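You operate a simulated robot arm through the tools that you are given. There is no shell and no other tool.

The job below is to be done with a simulated robot arm. You get a single attempt, and the scene is never put back.

JOB
Try the flat green cap on the test port at about 500 mbar.
Fine: seat it, turn the hold bar over it and pump; open the vent before you free the bar; lay the cap on the caps mat; leave the vent open and the other flat caps.

It is judged by the outcome, as a careful person would: the job done as asked, and still so three seconds after it is handed in. It fails if anything else is knocked over, pushed out of place, dropped, spilled or broken. A push-on lid holds only when it is set on centred and level and pressed home; a screw cap is set on level and turned clockwise until tight.

ROBOT AND FRAMES
A 5-joint arm with a two-finger parallel gripper, fixed in place. Base frame: the origin is at the foot of the arm, x ahead of it, y to its left, z up; the work surface is at about z = 0.8. Lengths are in cm, angles in degrees, forces in N, time in s.
With the tool pointing down near the work surface it reaches from about 26 to 68 cm from the base axis. Its first joint turns from -66.0 to 66.0 degrees. The tool tilts only in the upright plane through the base axis and itself; it spins freely about its own axis. Payload 2.9 kg.
Tool frame: the origin (TCP) lies between the finger pads and is the grasp point; the fingertips stand 3 cm ahead of it; z points along the fingers, y is the line along which they close. Largest opening 11 cm; finger width 2, thickness 1; the body of the gripper, 4.8 by 11.2 cm, starts 5.5 cm behind the TCP.
Orientation is that of the tool frame in the base frame, as a unit quaternion [x, y, z, w]. With the fingers straight down and closing along the base's y, the tool's x points along the base's -x, its y along +y and its z along -z.

CONTROLS
- The arm moves only by the tool nudge_tool. Its argument "increments" is a list that holds one entry, the list of rows, each a list of 7 numbers: the shift along the tool's x, y, z in units of 100 mm (1.0 is 100 mm), then the turn, a rotation vector about the tool's x, y, z in units of 180 degrees (1.0 is 180 degrees), then the opening, from 0 (shut) to 1 (fully open). In form: [[[x, y, z, rx, ry, rz, jaw], ...]]. A call has 1 to 20 rows; each row is the pose to reach, as a shift and turn from the pose commanded when the call began, along the tool's axes at that moment. A call with a number of a shift or a turn outside -1 to 1 is refused whole. Each row takes 0.2 s and may step no farther than 5 cm and 8.6 degrees from the row before; otherwise, or with a gripper value out of range, the whole call is refused. Where a pose cannot be reached the arm comes as near as it can. A force on the tool above 40 N (or 10 N above the force at the start of the call, whichever is more), or a blocked arm, ends the call early, and 0.2 s more pass. The fingers move at their own pace (about 10.8 cm/s each) and stop on an object; they squeeze with about 23 N. The grip force told is the motor's: it shows also when the fingers shut on nothing. Time passes only in rows, and 0.2 s behind the last, so rows that repeat a pose let the fingers close. The reply holds the time, the measured pose of the TCP, the force on the tool along the base axes, the opening and the grip force, in the units named above and with some noise, with the torque about the TCP (base axes, N m) and any sound that the robot's microphone picked up, and new pictures: "pictures" is both (left out), scene, wrist or none.
- Cameras (640 x 400 px; columns grow to the right, rows downward): "scene" is fixed at [4.68, -45.77, 61.49]; the picture's right is [0.66, -0.75, 0.00], its down [-0.35, -0.31, -0.88] and it looks along [0.66, 0.59, -0.47] (base axes); focal length 319 px, centre (320, 200). "wrist" rides on the gripper at [7.2, 1.7, -10.3] in the tool frame; the picture's right is [-0.23, 0.97, 0.00], its down [-0.76, -0.18, -0.62] and it looks along [-0.61, -0.14, 0.78] (tool axes); focal length 222 px, centre (320, 200). There is no depth. A picture from a camera that has moved, and an enlarged one, comes with that camera's place and axes in the base frame and with its lens.
- close_up(camera, box): a new picture of the part [left, top, right, bottom] of that camera's present view, enlarged. No time passes.
- close_job(): hands the job in; it is judged then, once.

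Nothing tells you positions but the pictures and the camera data. Unless the task says otherwise, let go and move clear before handing in.

The tools are called by a JSON object that holds its "method" and its "body". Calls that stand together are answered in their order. nudge_tool: Moves the arm, as the interface text tells. Its arguments: {"type":"object","properties":{"increments":{"type":"array","items":{"type":"array","items":{"type":"array","items":{"type":"number"}}}},"pictures":{"type":"string","enum":["both","scene","wrist","none"]}},"required":["increments"]} The other tools are called the same way: close_up (camera, box) takes an enlarged picture of a part of a camera's view; close_job () hands the job in.

At the start:

```text
time_s: 0.0
tool_pos: [38.6, 3.95, 43.48]
ee_rot: [0.001, 1.0, 0.0, -0.001]
wrist_force: [0.4, 0.6, -0.7]
torque: [0.03, -0.04, 0.04]
finger_gap: 10.98
grip_force: 0.0
```

scene: 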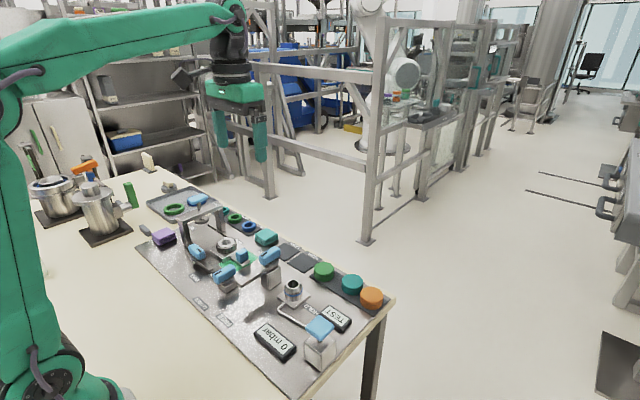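
wrist: 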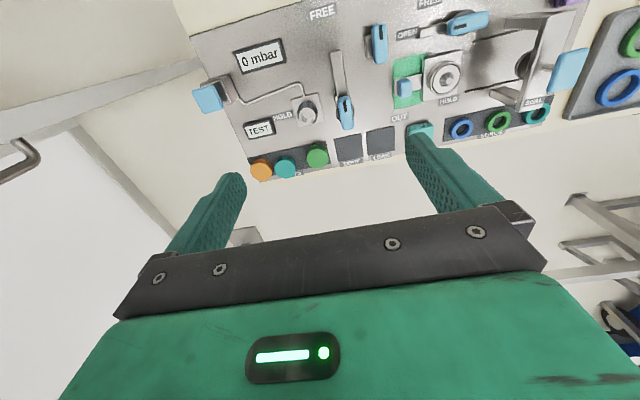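

I see a test panel on the table with a gauge, levers, caps and rings. I'll take enlarged pictures before moving anything.

{"method": "close_up", "body": {"camera": "scene", "box": [220, 220, 400, 380]}}

{"method": "close_up", "body": {"camera": "scene", "box": [130, 170, 300, 290]}}

{"method": "close_up", "body": {"camera": "wrist", "box": [180, 0, 420, 190]}}

{"method": "close_up", "body": {"camera": "wrist", "box": [360, 0, 640, 160]}}

```text
2.50 times, centred on (310, 300) of scene
camera zoom: at [4.68, -45.77, 61.49], right [0.66, -0.75, 0.0], down [-0.35, -0.31, -0.88], along [0.66, 0.59, -0.47], focal length 798 px, centre (345, -50)
```

zoom: 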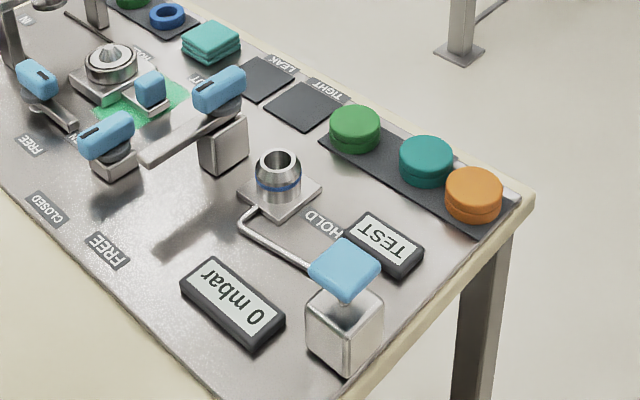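

```text
3.33 times, centred on (215, 230) of scene
camera zoom: at [4.68, -45.77, 61.49], right [0.66, -0.75, 0.0], down [-0.35, -0.31, -0.88], along [0.66, 0.59, -0.47], focal length 1063 px, centre (670, 100)
```

zoom: 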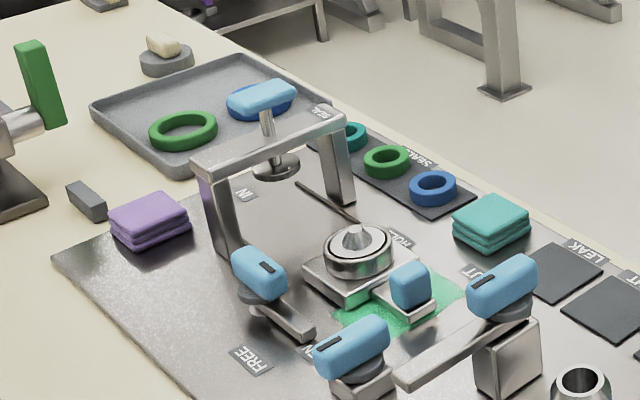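

```text
2.11 times, centred on (300, 95) of wrist
camera zoom: at [31.33, 5.69, 53.88], right [0.23, 0.97, 0.0], down [0.76, -0.18, 0.62], along [0.61, -0.14, -0.78], focal length 468 px, centre (362, 421)
```

zoom: 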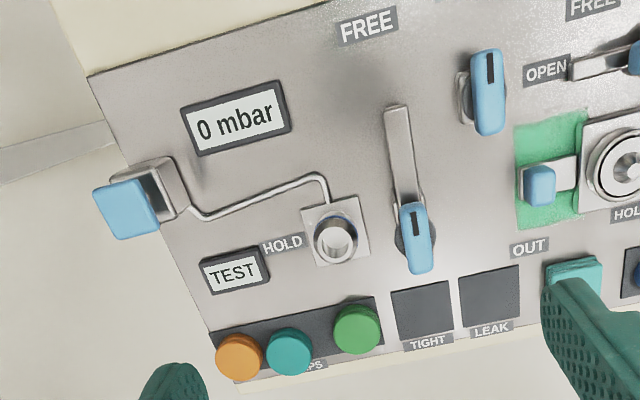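

```text
2.29 times, centred on (500, 80) of wrist
camera zoom: at [31.33, 5.69, 53.88], right [0.23, 0.97, 0.0], down [0.76, -0.18, 0.62], along [0.61, -0.14, -0.78], focal length 508 px, centre (-91, 474)
```

zoom: 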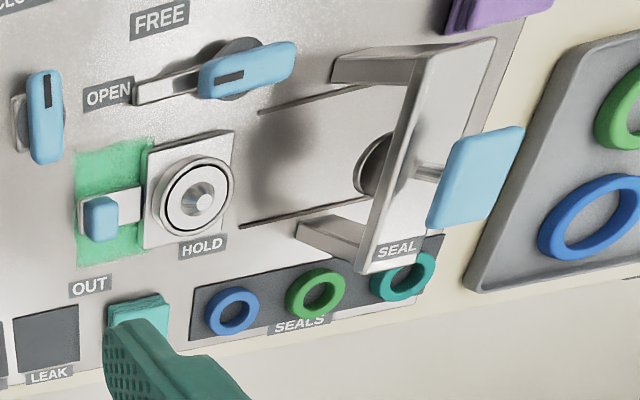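

The panel carries a test port, hold bar, vent knob, gauge and pump on the side near the scene camera, roughly x 46, y 0. The caps mat is beyond it. I'll lower the wrist camera over that station to locate everything more accurately.

{"method": "nudge_tool", "body": {"increments": [[[0.09, -0.2, 0.33, 0, 0, 0, 1], [0.18, -0.4, 0.66, 0, 0, 0, 1], [0.26, -0.6, 1.0, 0, 0, 0, 1], [0.26, -0.6, 1.0, 0, 0, 0, 1]]]}}

```text
time_s: 1.0
tool_pos: [36.01, -1.91, 33.49]
ee_rot: [0.0, 1.0, 0.0, 0.0]
wrist_force: [0.1, -0.4, 0.2]
torque: [-0.02, -0.02, -0.02]
finger_gap: 11.01
grip_force: 0.0
camera wrist: at [28.71, -0.26, 43.86], right [0.23, 0.97, 0.0], down [0.76, -0.18, 0.62], along [0.61, -0.14, -0.78], focal length 222 px, centre (320, 200)
```

scene: 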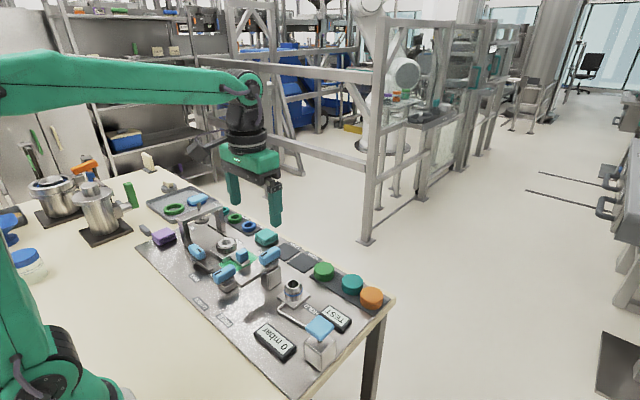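
wrist: 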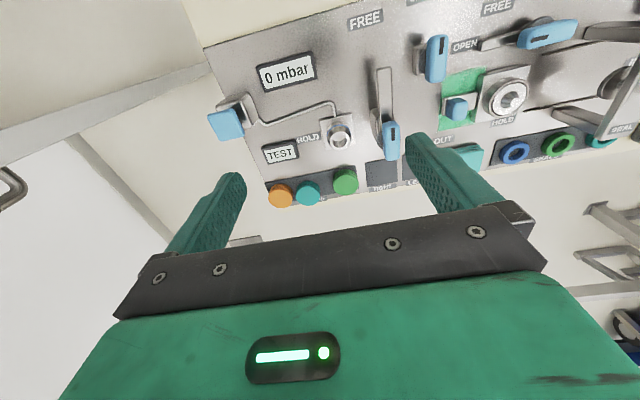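

The closer view shows the station clearly. I'll enlarge the parts that matter: vent labels, hold bar, caps and pump.

{"method": "close_up", "body": {"camera": "wrist", "box": [340, 0, 500, 100]}}

{"method": "close_up", "body": {"camera": "wrist", "box": [200, 40, 440, 220]}}

{"method": "close_up", "body": {"camera": "scene", "box": [180, 240, 280, 330]}}

{"method": "close_up", "body": {"camera": "scene", "box": [250, 250, 400, 370]}}

```text
4.00 times, centred on (420, 50) of wrist
camera zoom: at [28.71, -0.26, 43.86], right [0.23, 0.97, 0.0], down [0.76, -0.18, 0.62], along [0.61, -0.14, -0.78], focal length 888 px, centre (-80, 800)
```

zoom: 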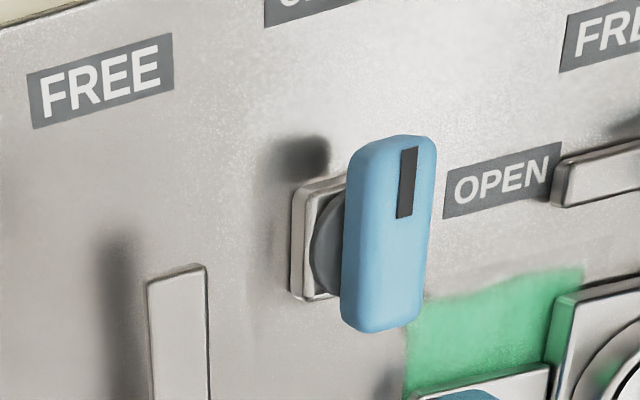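

```text
2.22 times, centred on (320, 130) of wrist
camera zoom: at [28.71, -0.26, 43.86], right [0.23, 0.97, 0.0], down [0.76, -0.18, 0.62], along [0.61, -0.14, -0.78], focal length 494 px, centre (320, 356)
```

zoom: 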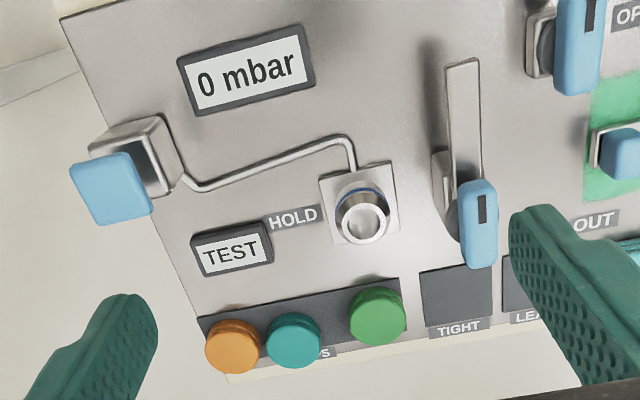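

```text
4.44 times, centred on (230, 285) of scene
camera zoom: at [4.68, -45.77, 61.49], right [0.66, -0.75, 0.0], down [-0.35, -0.31, -0.88], along [0.66, 0.59, -0.47], focal length 1418 px, centre (720, -178)
```

zoom: 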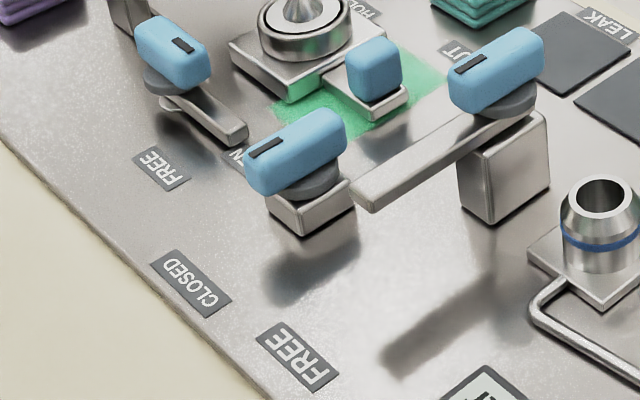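

```text
3.33 times, centred on (325, 310) of scene
camera zoom: at [4.68, -45.77, 61.49], right [0.66, -0.75, 0.0], down [-0.35, -0.31, -0.88], along [0.66, 0.59, -0.47], focal length 1063 px, centre (303, -167)
```

zoom: 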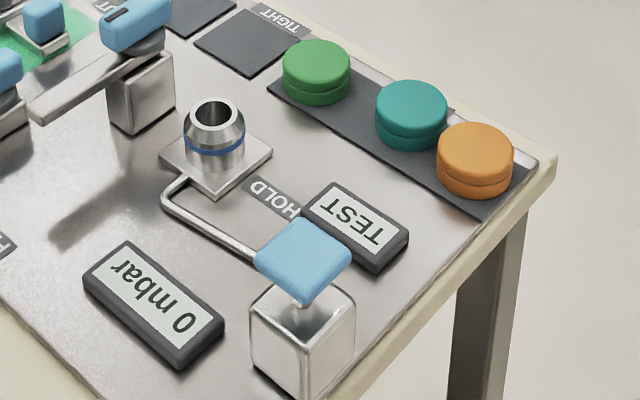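

The vent knob's mark points to CLOSED and the bar points to FREE. The green cap is near (56, -1), the port near (45.6, -0.6), and the pump button near (37, -17). I'll go above the green cap to measure it more precisely.

{"method": "nudge_tool", "body": {"increments": [[[-0.25, 0.025, 0.21, 0, 0, 0, 1], [-0.5, 0.05, 0.42, 0, 0, 0, 1], [-0.75, 0.075, 0.63, 0, 0, 0, 1], [-1.0, 0.1, 0.85, 0, 0, 0, 1]]], "pictures": "none"}}

{"method": "nudge_tool", "body": {"increments": [[[-0.25, 0, 0.21, 0, 0, 0, 1], [-0.5, 0, 0.42, 0, 0, 0, 1], [-0.75, 0, 0.63, 0, 0, 0, 1], [-1.0, 0, 0.85, 0, 0, 0, 1], [-1.0, 0, 0.85, 0, 0, 0, 1]]]}}

```text
time_s: 2.0
tool_pos: [46.03, -0.82, 24.94]
ee_rot: [-0.001, 1.0, 0.0, 0.001]
wrist_force: [0.0, 0.8, 1.1]
torque: [0.02, 0.0, 0.01]
finger_gap: 11.0
grip_force: 0.1
```

```text
time_s: 3.2
tool_pos: [56.02, -0.83, 16.5]
ee_rot: [0.0, 1.0, 0.0, 0.0]
wrist_force: [0.6, 0.2, -0.4]
torque: [-0.01, -0.01, 0.01]
finger_gap: 10.98
grip_force: 0.1
camera wrist: at [48.78, 0.73, 26.83], right [0.23, 0.97, 0.0], down [0.76, -0.18, 0.62], along [0.61, -0.14, -0.78], focal length 222 px, centre (320, 200)
```

scene: 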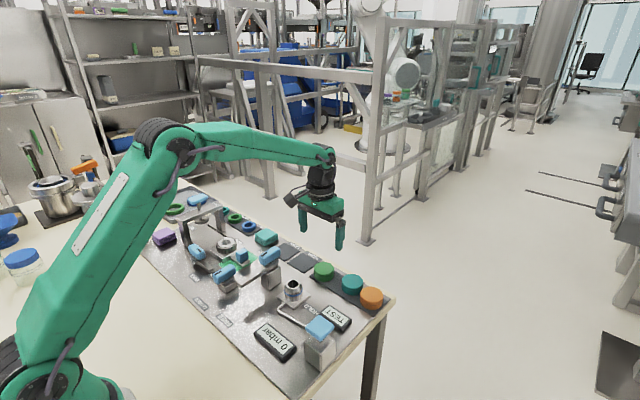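
wrist: 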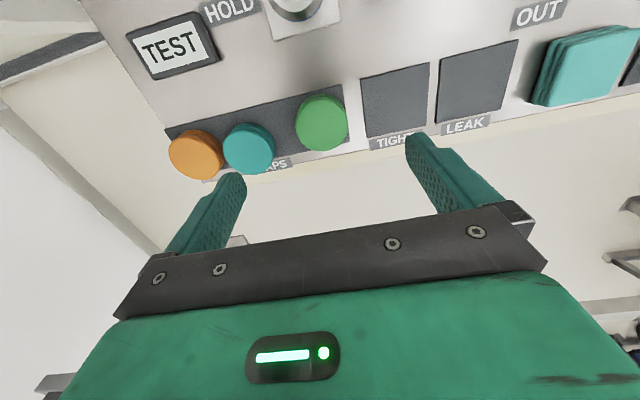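

{"method": "close_up", "body": {"camera": "wrist", "box": [160, 60, 400, 210]}}

{"method": "close_up", "body": {"camera": "wrist", "box": [280, 80, 376, 160]}}

```text
2.67 times, centred on (280, 135) of wrist
camera zoom: at [48.78, 0.73, 26.83], right [0.23, 0.97, 0.0], down [0.76, -0.18, 0.62], along [0.61, -0.14, -0.78], focal length 592 px, centre (427, 373)
```

zoom: 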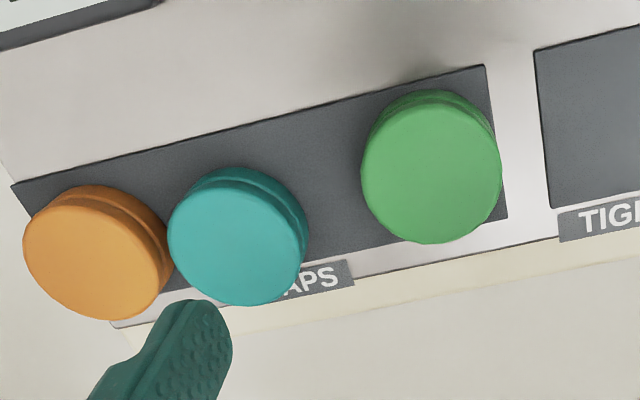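

```text
5.00 times, centred on (328, 120) of wrist
camera zoom: at [48.78, 0.73, 26.83], right [0.23, 0.97, 0.0], down [0.76, -0.18, 0.62], along [0.61, -0.14, -0.78], focal length 1111 px, centre (280, 600)
```

zoom: 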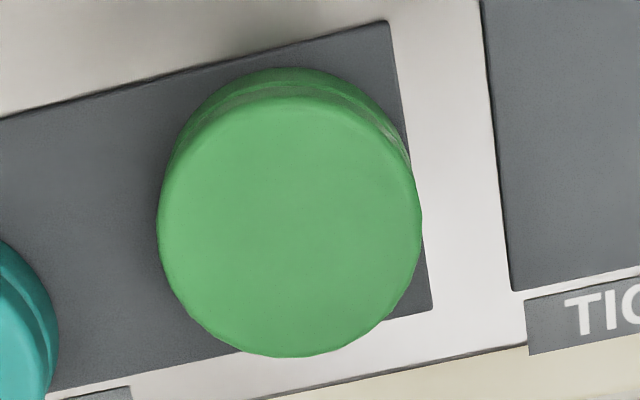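

The green cap's centre comes out at about (57.1, -0.95), with its top near z 3.3 and a diameter of about 5.8. I'll move to directly above it with the jaw part open and check again.

{"method": "nudge_tool", "body": {"increments": [[[-0.055, -0.006, 0.25, 0, 0, 0, 0.75], [-0.113, -0.012, 0.5, 0, 0, 0, 0.75], [-0.113, -0.012, 0.75, 0, 0, 0, 0.75], [-0.113, -0.012, 0.75, 0, 0, 0, 0.75]]], "pictures": "wrist"}}

{"method": "close_up", "body": {"camera": "wrist", "box": [200, 60, 440, 210]}}

```text
time_s: 4.2
tool_pos: [57.13, -1.12, 9.08]
ee_rot: [0.0, 1.0, 0.0, 0.0]
wrist_force: [-0.2, -0.2, -0.3]
torque: [-0.02, 0.02, -0.02]
finger_gap: 8.28
grip_force: 0.0
camera wrist: at [49.8, 0.55, 19.38], right [0.23, 0.97, 0.0], down [0.76, -0.18, 0.62], along [0.61, -0.14, -0.78], focal length 222 px, centre (320, 200)
```

wrist: 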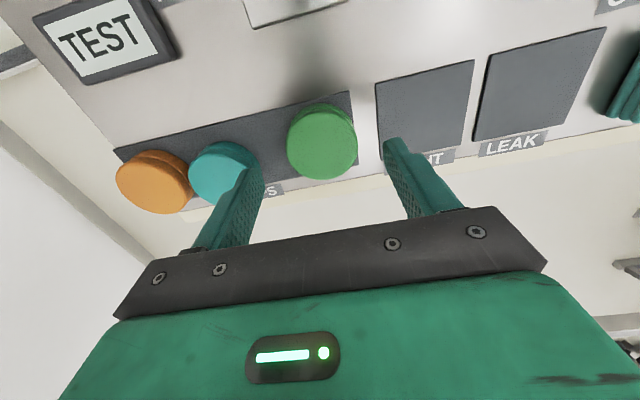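

```text
2.67 times, centred on (320, 135) of wrist
camera zoom: at [49.8, 0.55, 19.38], right [0.23, 0.97, 0.0], down [0.76, -0.18, 0.62], along [0.61, -0.14, -0.78], focal length 592 px, centre (320, 373)
```

zoom: 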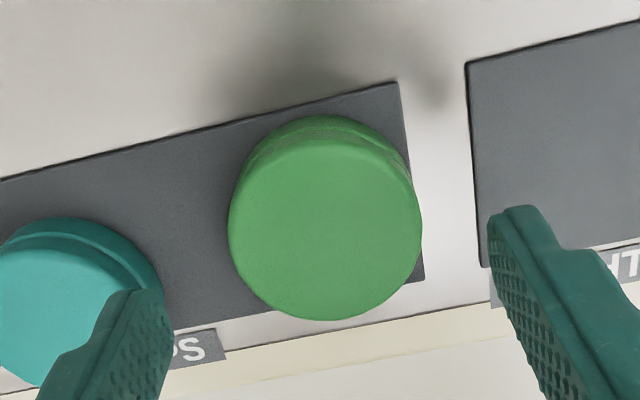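

The cap is centred under the tool, with clear space on both sides. I'll lower until the fingertips are just above the mat, then close.

{"method": "nudge_tool", "body": {"increments": [[[0, 0.01, 0.15, 0, 0, 0, 0.75], [0, 0.01, 0.3, 0, 0, 0, 0.75], [0, 0.01, 0.4, 0, 0, 0, 0.75], [0, 0.01, 0.45, 0, 0, 0, 0.75]]]}}

{"method": "close_up", "body": {"camera": "scene", "box": [270, 210, 400, 310]}}

```text
time_s: 5.2
tool_pos: [57.13, -1.06, 4.54]
ee_rot: [0.0, 1.0, 0.0, 0.0]
wrist_force: [-0.4, 0.2, -0.4]
torque: [0.0, 0.01, 0.01]
finger_gap: 8.24
grip_force: 0.0
camera wrist: at [49.85, 0.63, 14.89], right [0.23, 0.97, 0.0], down [0.76, -0.18, 0.62], along [0.61, -0.14, -0.78], focal length 222 px, centre (320, 200)
```

scene: 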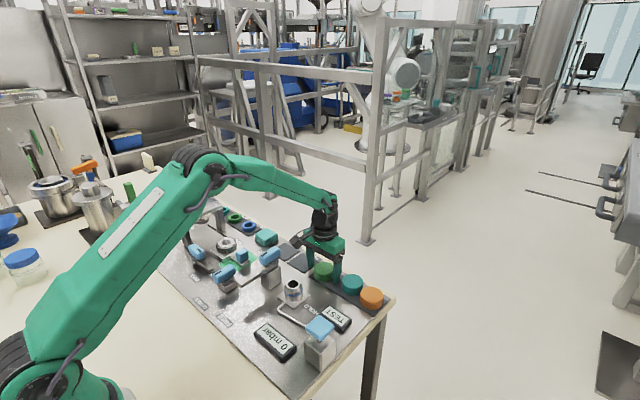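
wrist: 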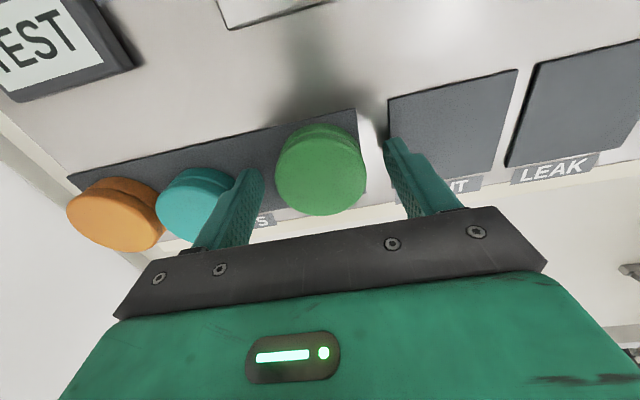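

```text
4.00 times, centred on (335, 260) of scene
camera zoom: at [4.68, -45.77, 61.49], right [0.66, -0.75, 0.0], down [-0.35, -0.31, -0.88], along [0.66, 0.59, -0.47], focal length 1276 px, centre (260, -40)
```

zoom: 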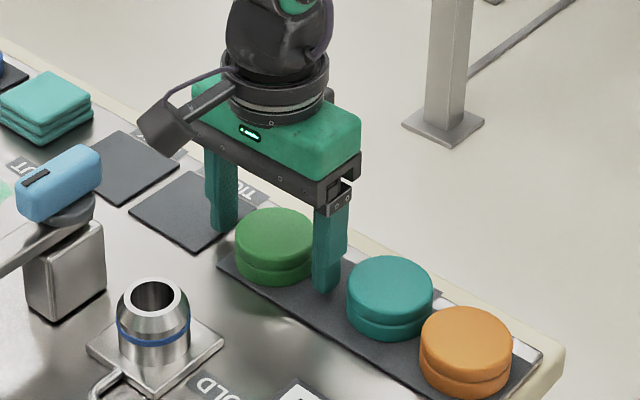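

The fingers straddle the green cap with both neighbours clear. Closing on it now.

{"method": "nudge_tool", "body": {"increments": [[[0, 0, 0, 0, 0, 0, 0.5], [0, 0, 0, 0, 0, 0, 0.4], [0, 0, 0, 0, 0, 0, 0.3], [0, 0, 0, 0, 0, 0, 0.3]]], "pictures": "wrist"}}

```text
time_s: 6.2
tool_pos: [57.05, -0.96, 4.56]
ee_rot: [0.0, 1.0, 0.0, 0.0]
wrist_force: [0.2, -0.2, -0.3]
torque: [0.01, 0.02, 0.03]
finger_gap: 5.6
grip_force: 23.5
camera wrist: at [49.85, 0.63, 14.89], right [0.23, 0.97, 0.0], down [0.76, -0.18, 0.62], along [0.61, -0.14, -0.78], focal length 222 px, centre (320, 200)
```

wrist: 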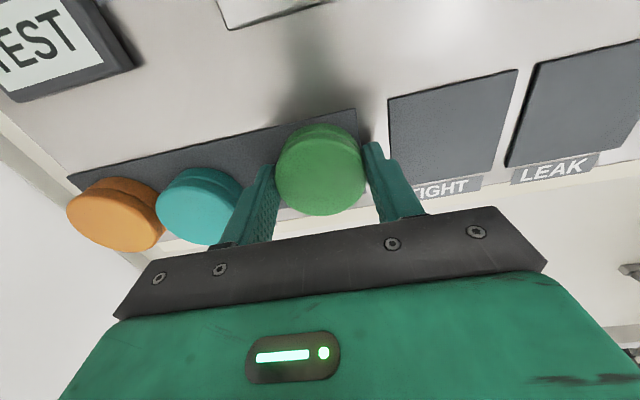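

The cap is gripped, with the gap at 5.6. I'll lift it straight up and carry it back towards the port at a safe height.

{"method": "nudge_tool", "body": {"increments": [[[0, 0, -0.1, 0, 0, 0, 0.3], [0, 0, -0.35, 0, 0, 0, 0.3], [0, 0, -0.65, 0, 0, 0, 0.3], [0, 0, -1.0, 0, 0, 0, 0.3], [0, 0, -1.0, 0, 0, 0, 0.3]]]}}

{"method": "close_up", "body": {"camera": "wrist", "box": [240, 0, 420, 110]}}

```text
time_s: 7.4
tool_pos: [57.14, -0.99, 14.53]
ee_rot: [0.0, 1.0, 0.0, 0.0]
wrist_force: [-0.7, -0.4, -1.0]
torque: [0.0, 0.01, 0.0]
finger_gap: 5.59
grip_force: 23.2
camera wrist: at [49.9, 0.65, 24.92], right [0.23, 0.97, 0.0], down [0.76, -0.18, 0.62], along [0.61, -0.14, -0.78], focal length 222 px, centre (320, 200)
```

scene: 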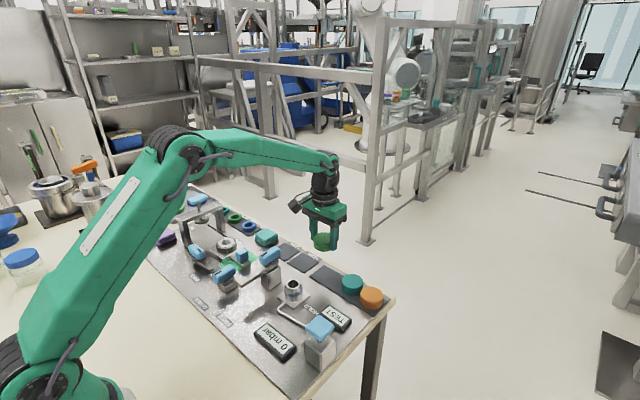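
wrist: 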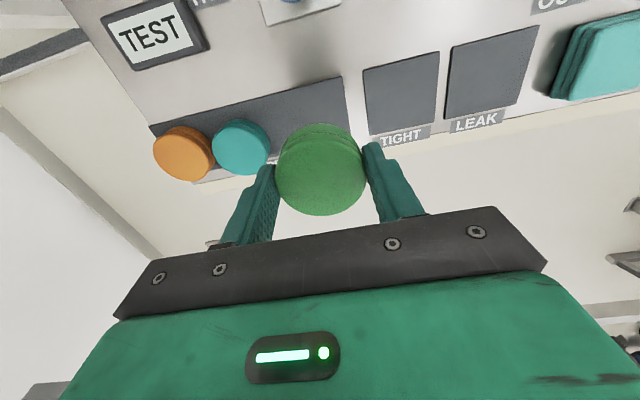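

```text
3.56 times, centred on (330, 55) of wrist
camera zoom: at [49.9, 0.65, 24.92], right [0.23, 0.97, 0.0], down [0.76, -0.18, 0.62], along [0.61, -0.14, -0.78], focal length 790 px, centre (284, 716)
```

zoom: 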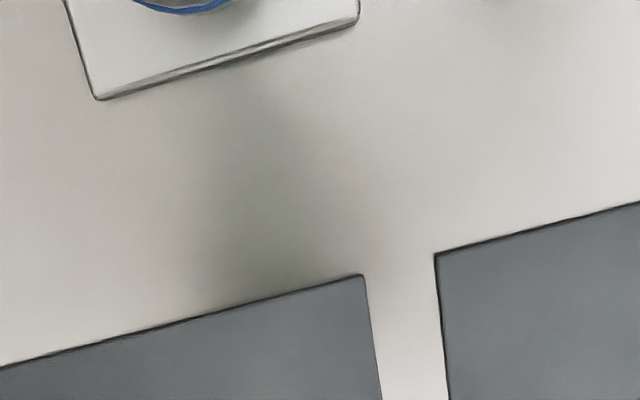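

The cap is held securely. I'll move back to just short of the port and look down at it.

{"method": "nudge_tool", "body": {"increments": [[[0.25, 0.01, 0, 0, 0, 0, 0.3], [0.5, 0.02, 0, 0, 0, 0, 0.3], [0.75, 0.03, 0, 0, 0, 0, 0.3], [1.0, 0.03, 0, 0, 0, 0, 0.3], [1.0, 0.03, 0, 0, 0, 0, 0.3]]]}}

{"method": "close_up", "body": {"camera": "wrist", "box": [230, 40, 410, 152]}}

{"method": "close_up", "body": {"camera": "scene", "box": [230, 190, 390, 290]}}

```text
time_s: 8.6
tool_pos: [47.08, -0.76, 14.54]
ee_rot: [0.001, 1.0, 0.0, -0.001]
wrist_force: [-0.3, -0.3, -0.7]
torque: [-0.01, -0.02, -0.03]
finger_gap: 5.57
grip_force: 22.8
camera wrist: at [39.88, 0.97, 24.86], right [0.23, 0.97, 0.0], down [0.76, -0.18, 0.62], along [0.61, -0.14, -0.78], focal length 222 px, centre (320, 200)
```

scene: 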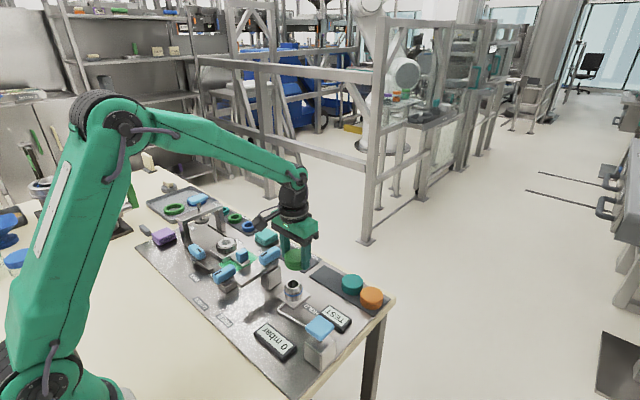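
wrist: 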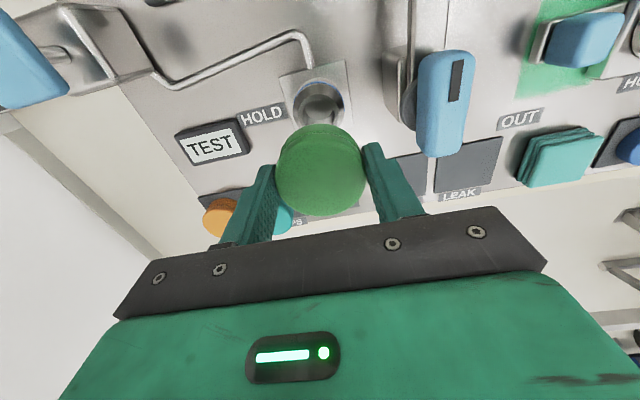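

```text
3.56 times, centred on (320, 96) of wrist
camera zoom: at [39.88, 0.97, 24.86], right [0.23, 0.97, 0.0], down [0.76, -0.18, 0.62], along [0.61, -0.14, -0.78], focal length 790 px, centre (320, 570)
```

zoom: 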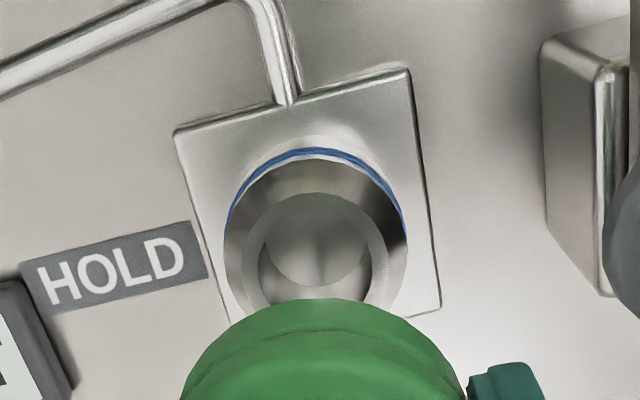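

```text
4.00 times, centred on (310, 240) of scene
camera zoom: at [4.68, -45.77, 61.49], right [0.66, -0.75, 0.0], down [-0.35, -0.31, -0.88], along [0.66, 0.59, -0.47], focal length 1276 px, centre (360, 40)
```

zoom: 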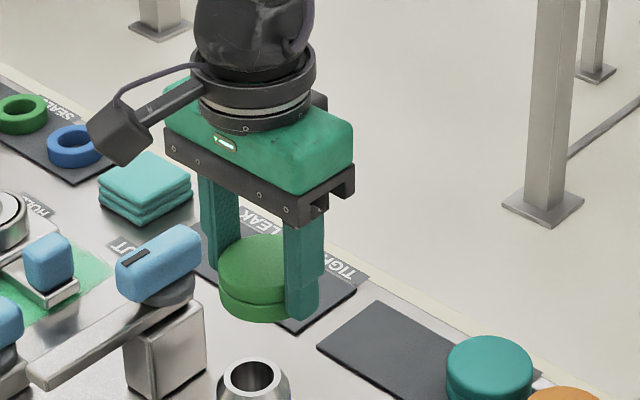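

The port is partly hidden behind the held cap. I'll shift forward a little for an unobstructed view so the centring is good.

{"method": "nudge_tool", "body": {"increments": [[[-0.25, 0, 0, 0, 0, 0, 0.3], [-0.25, 0, 0, 0, 0, 0, 0.3]]], "pictures": "wrist"}}

{"method": "close_up", "body": {"camera": "wrist", "box": [256, 40, 384, 120]}}

```text
time_s: 9.2
tool_pos: [49.77, -0.59, 14.45]
ee_rot: [0.0, 1.0, 0.0, 0.0]
wrist_force: [0.2, -0.3, -0.8]
torque: [-0.01, 0.0, -0.02]
finger_gap: 5.59
grip_force: 22.9
camera wrist: at [42.45, 1.02, 24.87], right [0.23, 0.97, 0.0], down [0.76, -0.18, 0.62], along [0.61, -0.14, -0.78], focal length 222 px, centre (320, 200)
```

wrist: 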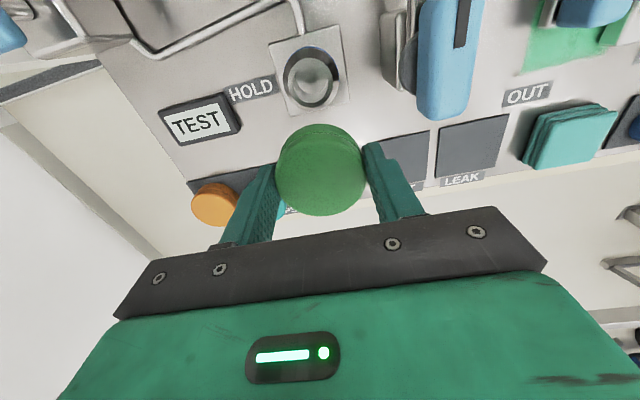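

```text
5.00 times, centred on (320, 80) of wrist
camera zoom: at [42.45, 1.02, 24.87], right [0.23, 0.97, 0.0], down [0.76, -0.18, 0.62], along [0.61, -0.14, -0.78], focal length 1111 px, centre (320, 800)
```

zoom: 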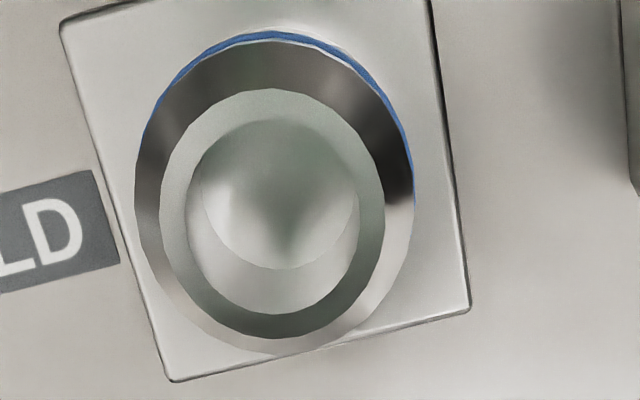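

The port axis works out at about (45.98, -0.58). Now I'll measure where the cap sits between the fingers, so I place the cap's centre on the port and not just the TCP.

{"method": "close_up", "body": {"camera": "wrist", "box": [256, 110, 384, 230]}}

```text
3.33 times, centred on (320, 170) of wrist
camera zoom: at [42.45, 1.02, 24.87], right [0.23, 0.97, 0.0], down [0.76, -0.18, 0.62], along [0.61, -0.14, -0.78], focal length 740 px, centre (320, 300)
```

zoom: 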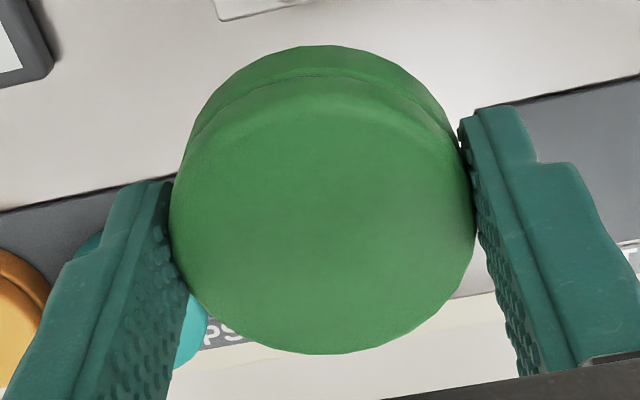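

The cap sits about 0.2 forward of the TCP, and its underside is about 3.2 below the TCP. I'll move it to just above the port and check from the scene camera.

{"method": "nudge_tool", "body": {"increments": [[[0.2, 0.009, 0, 0, 0, 0, 0.3], [0.389, 0.009, 0, 0, 0, 0, 0.3], [0.389, 0.009, 0.25, 0, 0, 0, 0.3], [0.389, 0.009, 0.45, 0, 0, 0, 0.3], [0.389, 0.009, 0.45, 0, 0, 0, 0.3]]]}}

{"method": "close_up", "body": {"camera": "scene", "box": [240, 230, 350, 320]}}

{"method": "close_up", "body": {"camera": "wrist", "box": [200, 60, 440, 210]}}

```text
time_s: 10.4
tool_pos: [45.69, -0.7, 9.97]
ee_rot: [0.0, 1.0, 0.0, 0.0]
wrist_force: [-0.2, -0.2, 0.0]
torque: [-0.04, 0.02, 0.0]
finger_gap: 5.6
grip_force: 23.1
camera wrist: at [38.43, 1.08, 20.35], right [0.23, 0.97, 0.0], down [0.76, -0.18, 0.62], along [0.61, -0.14, -0.78], focal length 222 px, centre (320, 200)
```

scene: 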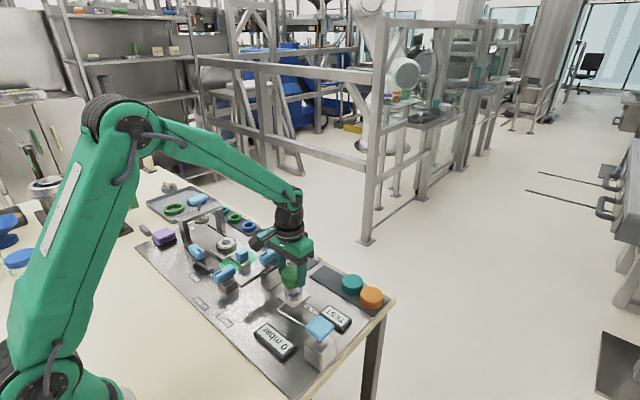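
wrist: 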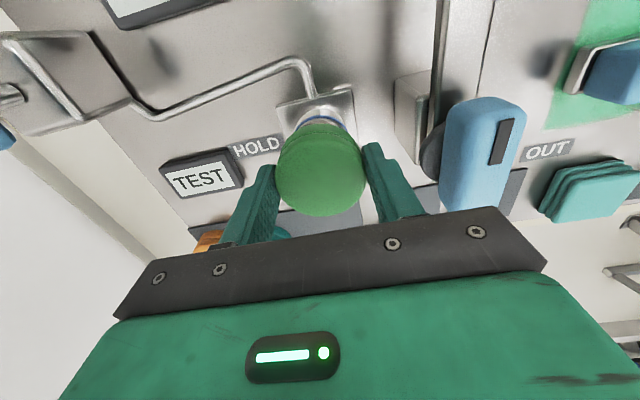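

```text
4.44 times, centred on (295, 275) of scene
camera zoom: at [4.68, -45.77, 61.49], right [0.66, -0.75, 0.0], down [-0.35, -0.31, -0.88], along [0.66, 0.59, -0.47], focal length 1418 px, centre (431, -133)
```

zoom: 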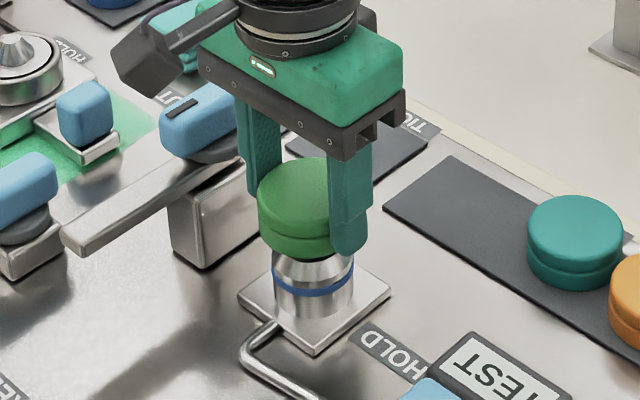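

```text
2.67 times, centred on (320, 135) of wrist
camera zoom: at [38.43, 1.08, 20.35], right [0.23, 0.97, 0.0], down [0.76, -0.18, 0.62], along [0.61, -0.14, -0.78], focal length 592 px, centre (320, 373)
```

zoom: 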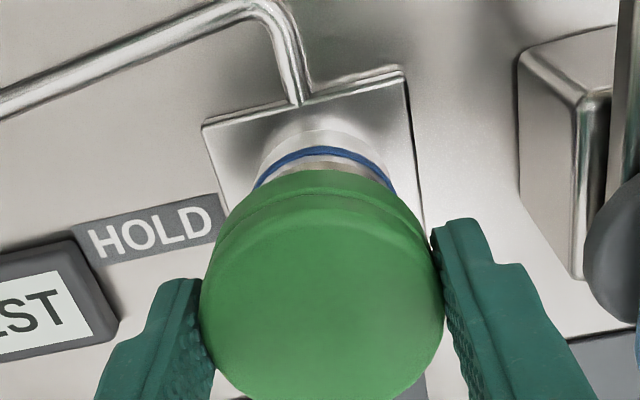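

The cap is just above the port. I'll zoom the scene camera in to check alignment of the cap's edges against the port.

{"method": "close_up", "body": {"camera": "scene", "box": [272, 260, 328, 295]}}

```text
11.43 times, centred on (300, 278) of scene
camera zoom: at [4.68, -45.77, 61.49], right [0.66, -0.75, 0.0], down [-0.35, -0.31, -0.88], along [0.66, 0.59, -0.47], focal length 3646 px, centre (549, -686)
```

zoom: 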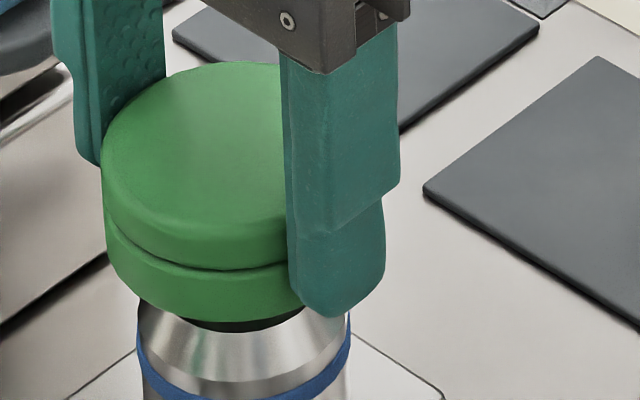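

The scene view says the port is about 0.15 to 0.2 farther forward than the cap. I'll correct that and come down slowly, watching the force.

{"method": "nudge_tool", "body": {"increments": [[[-0.018, 0.003, 0, 0, 0, 0, 0.3], [-0.018, 0.003, 0.03, 0, 0, 0, 0.3], [-0.018, 0.003, 0.06, 0, 0, 0, 0.3], [-0.018, 0.003, 0.09, 0, 0, 0, 0.3], [-0.018, 0.003, 0.11, 0, 0, 0, 0.3]]], "pictures": "none"}}

{"method": "close_up", "body": {"camera": "scene", "box": [272, 260, 328, 295]}}

```text
time_s: 11.6
tool_pos: [45.9, -0.54, 8.97]
ee_rot: [0.0, 1.0, 0.0, 0.0]
wrist_force: [0.3, 0.1, -0.2]
torque: [0.0, 0.01, 0.04]
finger_gap: 5.6
grip_force: 22.9
```

```text
11.43 times, centred on (300, 278) of scene
camera zoom: at [4.68, -45.77, 61.49], right [0.66, -0.75, 0.0], down [-0.35, -0.31, -0.88], along [0.66, 0.59, -0.47], focal length 3646 px, centre (549, -686)
```

zoom: 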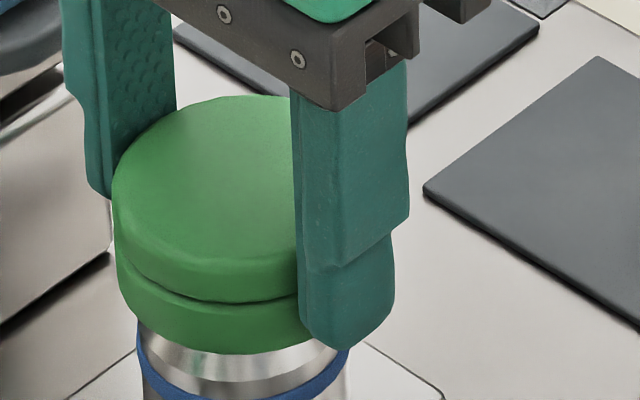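

Alignment now looks good from this view, with no contact yet. I'll continue down slowly until the port takes the load.

{"method": "nudge_tool", "body": {"increments": [[[0.005, 0, 0.03, 0, 0, 0, 0.3], [0.005, 0, 0.06, 0, 0, 0, 0.3], [0.005, 0, 0.09, 0, 0, 0, 0.3], [0.005, 0, 0.12, 0, 0, 0, 0.3]]], "pictures": "none"}}

{"method": "close_up", "body": {"camera": "scene", "box": [272, 260, 328, 295]}}

```text
time_s: 12.6
tool_pos: [45.81, -0.62, 7.59]
ee_rot: [-0.001, 1.0, 0.0, 0.0]
wrist_force: [-0.6, -0.3, -0.2]
torque: [-0.03, 0.01, 0.0]
finger_gap: 5.59
grip_force: 23.3
```

```text
11.43 times, centred on (300, 278) of scene
camera zoom: at [4.68, -45.77, 61.49], right [0.66, -0.75, 0.0], down [-0.35, -0.31, -0.88], along [0.66, 0.59, -0.47], focal length 3646 px, centre (549, -686)
```

zoom: 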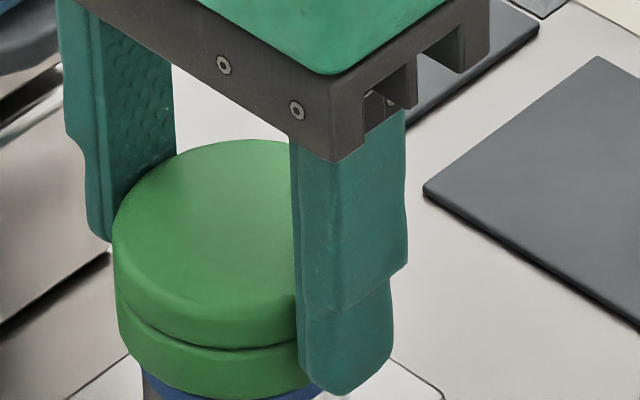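

The cap is sliding over the collar without resistance. Continuing down until it seats.

{"method": "nudge_tool", "body": {"increments": [[[0, 0, 0.02, 0, 0, 0, 0.3], [0, 0, 0.04, 0, 0, 0, 0.3], [0, 0, 0.06, 0, 0, 0, 0.3], [0, 0, 0.08, 0, 0, 0, 0.3], [0, 0, 0.1, 0, 0, 0, 0.3]]], "pictures": "none"}}

{"method": "close_up", "body": {"camera": "scene", "box": [262, 260, 330, 302]}}

```text
time_s: 13.8
tool_pos: [45.9, -0.59, 6.97]
ee_rot: [0.001, 1.0, 0.0, 0.002]
wrist_force: [-8.7, -0.8, 34.9]
torque: [-0.07, 0.12, 0.0]
finger_gap: 5.58
grip_force: 23.0
```

```text
9.41 times, centred on (296, 281) of scene
camera zoom: at [4.66, -45.77, 61.49], right [0.66, -0.75, 0.0], down [-0.35, -0.31, -0.88], along [0.66, 0.59, -0.47], focal length 3002 px, centre (546, -562)
```

zoom: 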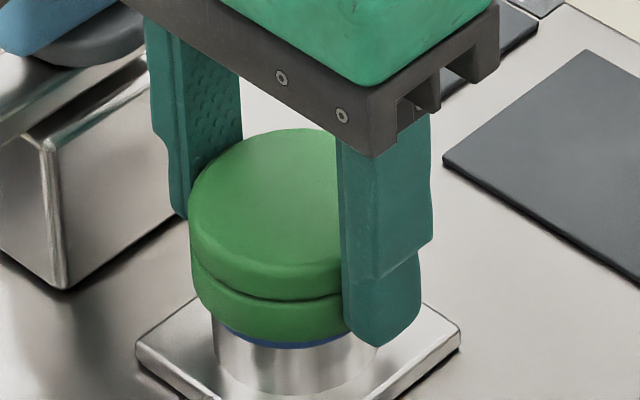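

Contact: about 35 N up, with a small sideways push of -9 N in x. I'll relieve the sideways offset slightly while keeping the press, and see whether the cap settles further.

{"method": "nudge_tool", "body": {"increments": [[[0.005, 0, -0.01, 0, 0, 0, 0.3], [0.01, 0, -0.01, 0, 0, 0, 0.3], [0.01, 0, 0, 0, 0, 0, 0.3]]], "pictures": "none"}}

{"method": "close_up", "body": {"camera": "scene", "box": [262, 260, 330, 302]}}

{"method": "close_up", "body": {"camera": "wrist", "box": [200, 60, 440, 210]}}

```text
time_s: 14.6
tool_pos: [45.91, -0.55, 7.04]
ee_rot: [0.0, 1.0, 0.0, 0.003]
wrist_force: [2.8, -3.3, 34.7]
torque: [-0.11, 0.01, 0.01]
finger_gap: 5.6
grip_force: 23.2
```

```text
9.41 times, centred on (296, 281) of scene
camera zoom: at [4.66, -45.77, 61.49], right [0.66, -0.75, 0.0], down [-0.35, -0.31, -0.88], along [0.66, 0.59, -0.47], focal length 3002 px, centre (546, -562)
```

zoom: 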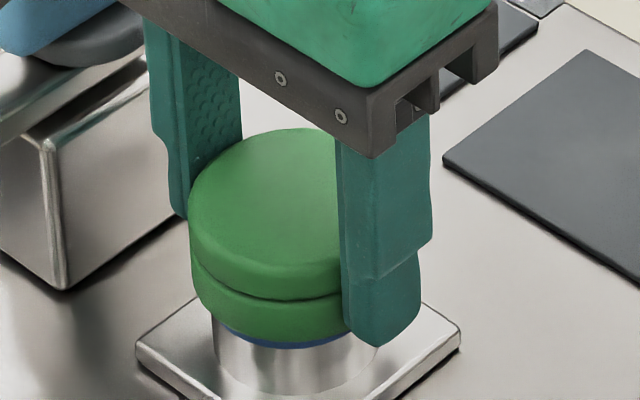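

```text
2.67 times, centred on (320, 135) of wrist
camera zoom: at [38.61, 1.09, 17.28], right [0.23, 0.97, 0.0], down [0.76, -0.18, 0.63], along [0.61, -0.14, -0.78], focal length 592 px, centre (320, 373)
```

zoom: 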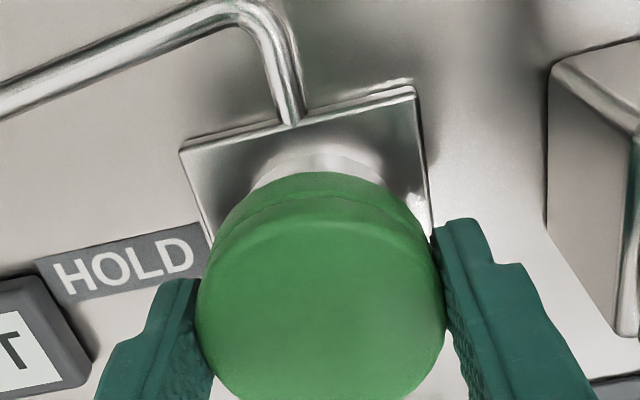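

The cap is level and seated at 35 N with the sideways force nearly gone. I'll take the pressure off, open the fingers and rise clear.

{"method": "nudge_tool", "body": {"increments": [[[0.01, 0, -0.025, 0, 0, 0, 0.3], [0.01, 0, -0.045, 0, 0, 0, 0.3], [0.01, 0, -0.045, 0, 0, 0, 0.6], [0.01, 0, -0.045, 0, 0, 0, 0.75], [0.01, 0, -0.045, 0, 0, 0, 0.75]]], "pictures": "none"}}

{"method": "nudge_tool", "body": {"increments": [[[0, 0, -0.2, 0, 0, 0, 0.75], [0, 0, -0.5, 0, 0, 0, 0.75], [0, 0, -0.9, 0, 0, 0, 0.75], [0, 0, -0.9, 0, 0, 0, 0.75]]]}}

{"method": "close_up", "body": {"camera": "scene", "box": [252, 250, 332, 302]}}

{"method": "close_up", "body": {"camera": "wrist", "box": [200, 40, 456, 200]}}

```text
time_s: 15.8
tool_pos: [45.55, -0.55, 7.01]
ee_rot: [0.0, 1.0, 0.0, 0.0]
wrist_force: [-0.1, 0.0, 0.0]
torque: [0.01, 0.0, 0.0]
finger_gap: 8.23
grip_force: 0.1
```

```text
time_s: 16.8
tool_pos: [45.53, -0.49, 16.17]
ee_rot: [0.0, 1.0, 0.0, 0.0]
wrist_force: [-0.2, 0.8, -0.5]
torque: [0.02, -0.03, 0.0]
finger_gap: 8.24
grip_force: 0.0
camera wrist: at [38.41, 1.09, 26.5], right [0.23, 0.97, 0.0], down [0.76, -0.18, 0.62], along [0.61, -0.14, -0.78], focal length 222 px, centre (320, 200)
```

scene: 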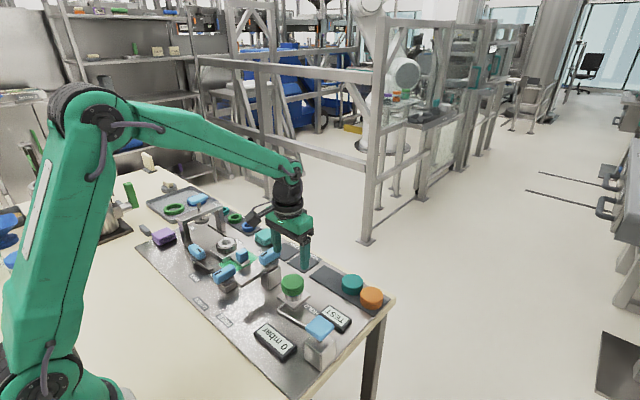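
wrist: 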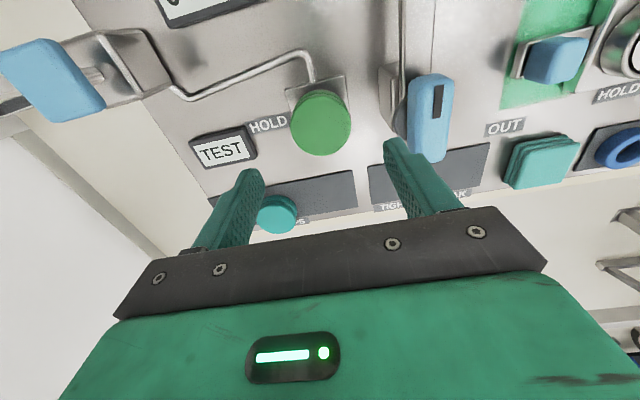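

```text
7.69 times, centred on (292, 276) of scene
camera zoom: at [4.68, -45.77, 61.49], right [0.66, -0.75, 0.0], down [-0.35, -0.31, -0.88], along [0.66, 0.59, -0.47], focal length 2454 px, centre (535, -385)
```

zoom: 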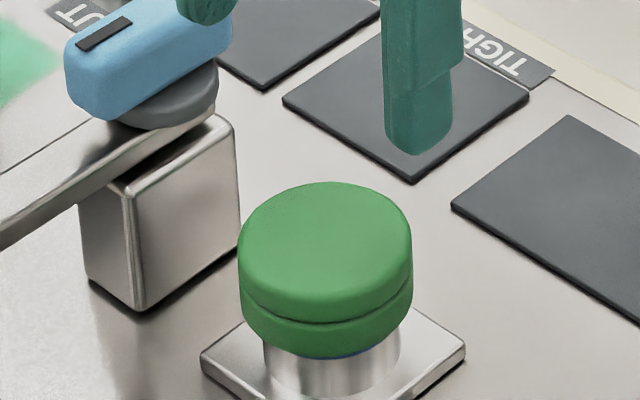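

```text
2.50 times, centred on (328, 120) of wrist
camera zoom: at [38.41, 1.09, 26.5], right [0.23, 0.97, 0.0], down [0.76, -0.18, 0.62], along [0.61, -0.14, -0.78], focal length 555 px, centre (300, 400)
```

zoom: 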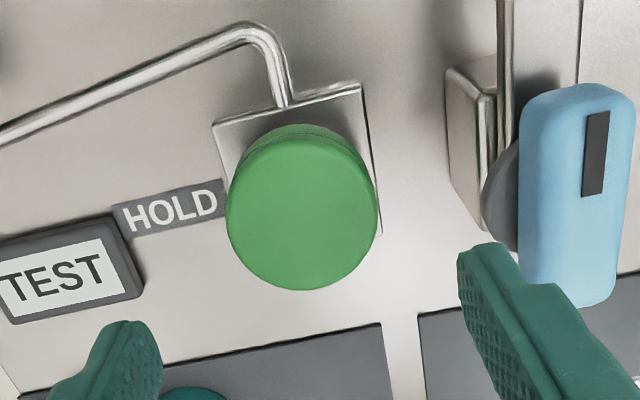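

The cap is seated level on the port. Next is the hold bar, so I'll move above its blue handle to locate it and see its alignment.

{"method": "nudge_tool", "body": {"increments": [[[-0.01, 0.2, -0.2, 0, 0, 0, 0.75], [-0.02, 0.5, -0.4, 0, 0, 0, 0.6], [-0.035, 0.82, -0.4, 0, 0, 0, 0.5], [-0.035, 0.82, -0.4, 0, 0, 0, 0.5]]]}}

{"method": "close_up", "body": {"camera": "wrist", "box": [240, 20, 432, 140]}}

{"method": "close_up", "body": {"camera": "scene", "box": [230, 230, 310, 300]}}

```text
time_s: 17.8
tool_pos: [46.06, 7.64, 20.18]
ee_rot: [0.001, 1.0, 0.0, 0.0]
wrist_force: [-0.3, 0.1, 0.5]
torque: [0.01, 0.0, 0.0]
finger_gap: 5.48
grip_force: 0.0
camera wrist: at [38.74, 9.39, 30.46], right [0.23, 0.97, 0.0], down [0.76, -0.18, 0.62], along [0.61, -0.14, -0.78], focal length 222 px, centre (320, 200)
```

scene: 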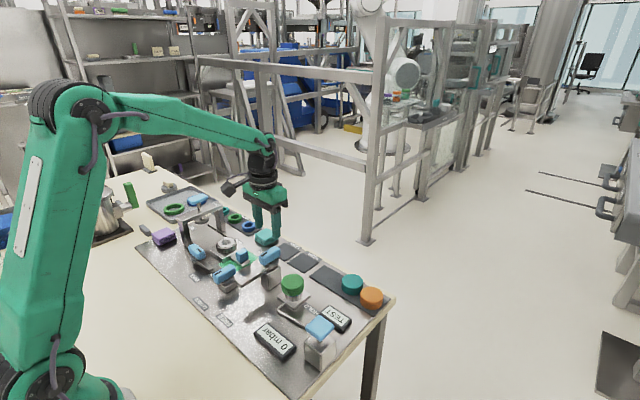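
wrist: 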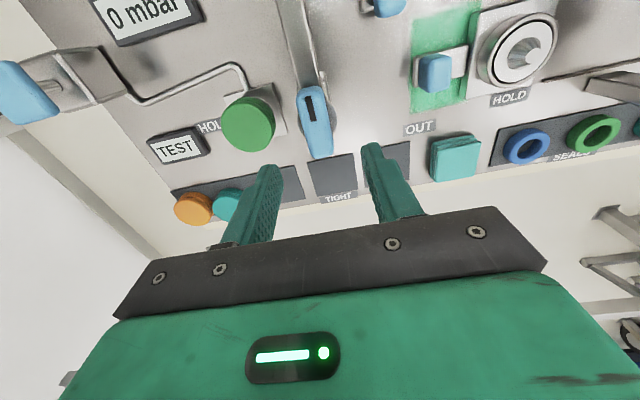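

```text
3.33 times, centred on (336, 80) of wrist
camera zoom: at [38.74, 9.39, 30.46], right [0.23, 0.97, 0.0], down [0.76, -0.18, 0.62], along [0.61, -0.14, -0.78], focal length 740 px, centre (267, 600)
```

zoom: 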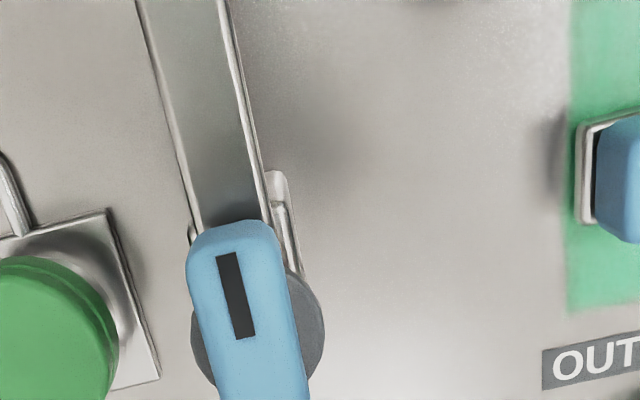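

```text
5.71 times, centred on (270, 265) of scene
camera zoom: at [4.69, -45.77, 61.49], right [0.66, -0.75, 0.0], down [-0.35, -0.31, -0.88], along [0.66, 0.59, -0.47], focal length 1823 px, centre (606, -171)
```

zoom: 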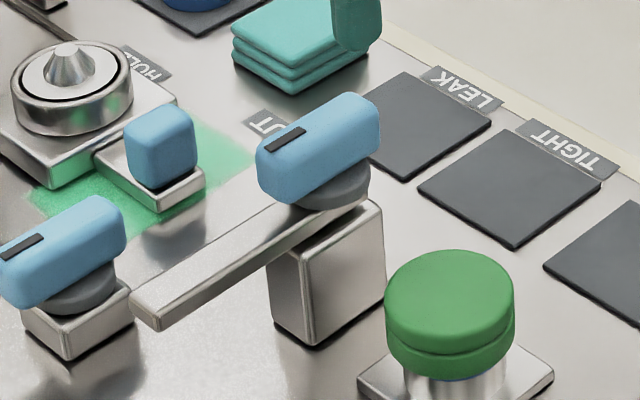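

{"method": "close_up", "body": {"camera": "wrist", "box": [240, 70, 400, 170]}}

```text
4.00 times, centred on (320, 120) of wrist
camera zoom: at [38.74, 9.39, 30.46], right [0.23, 0.97, 0.0], down [0.76, -0.18, 0.62], along [0.61, -0.14, -0.78], focal length 888 px, centre (320, 520)
```

zoom: 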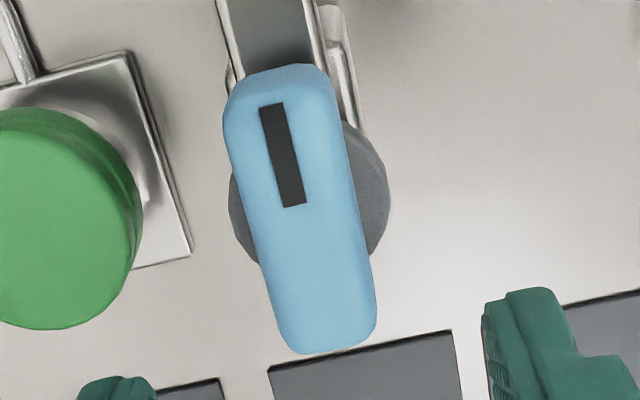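

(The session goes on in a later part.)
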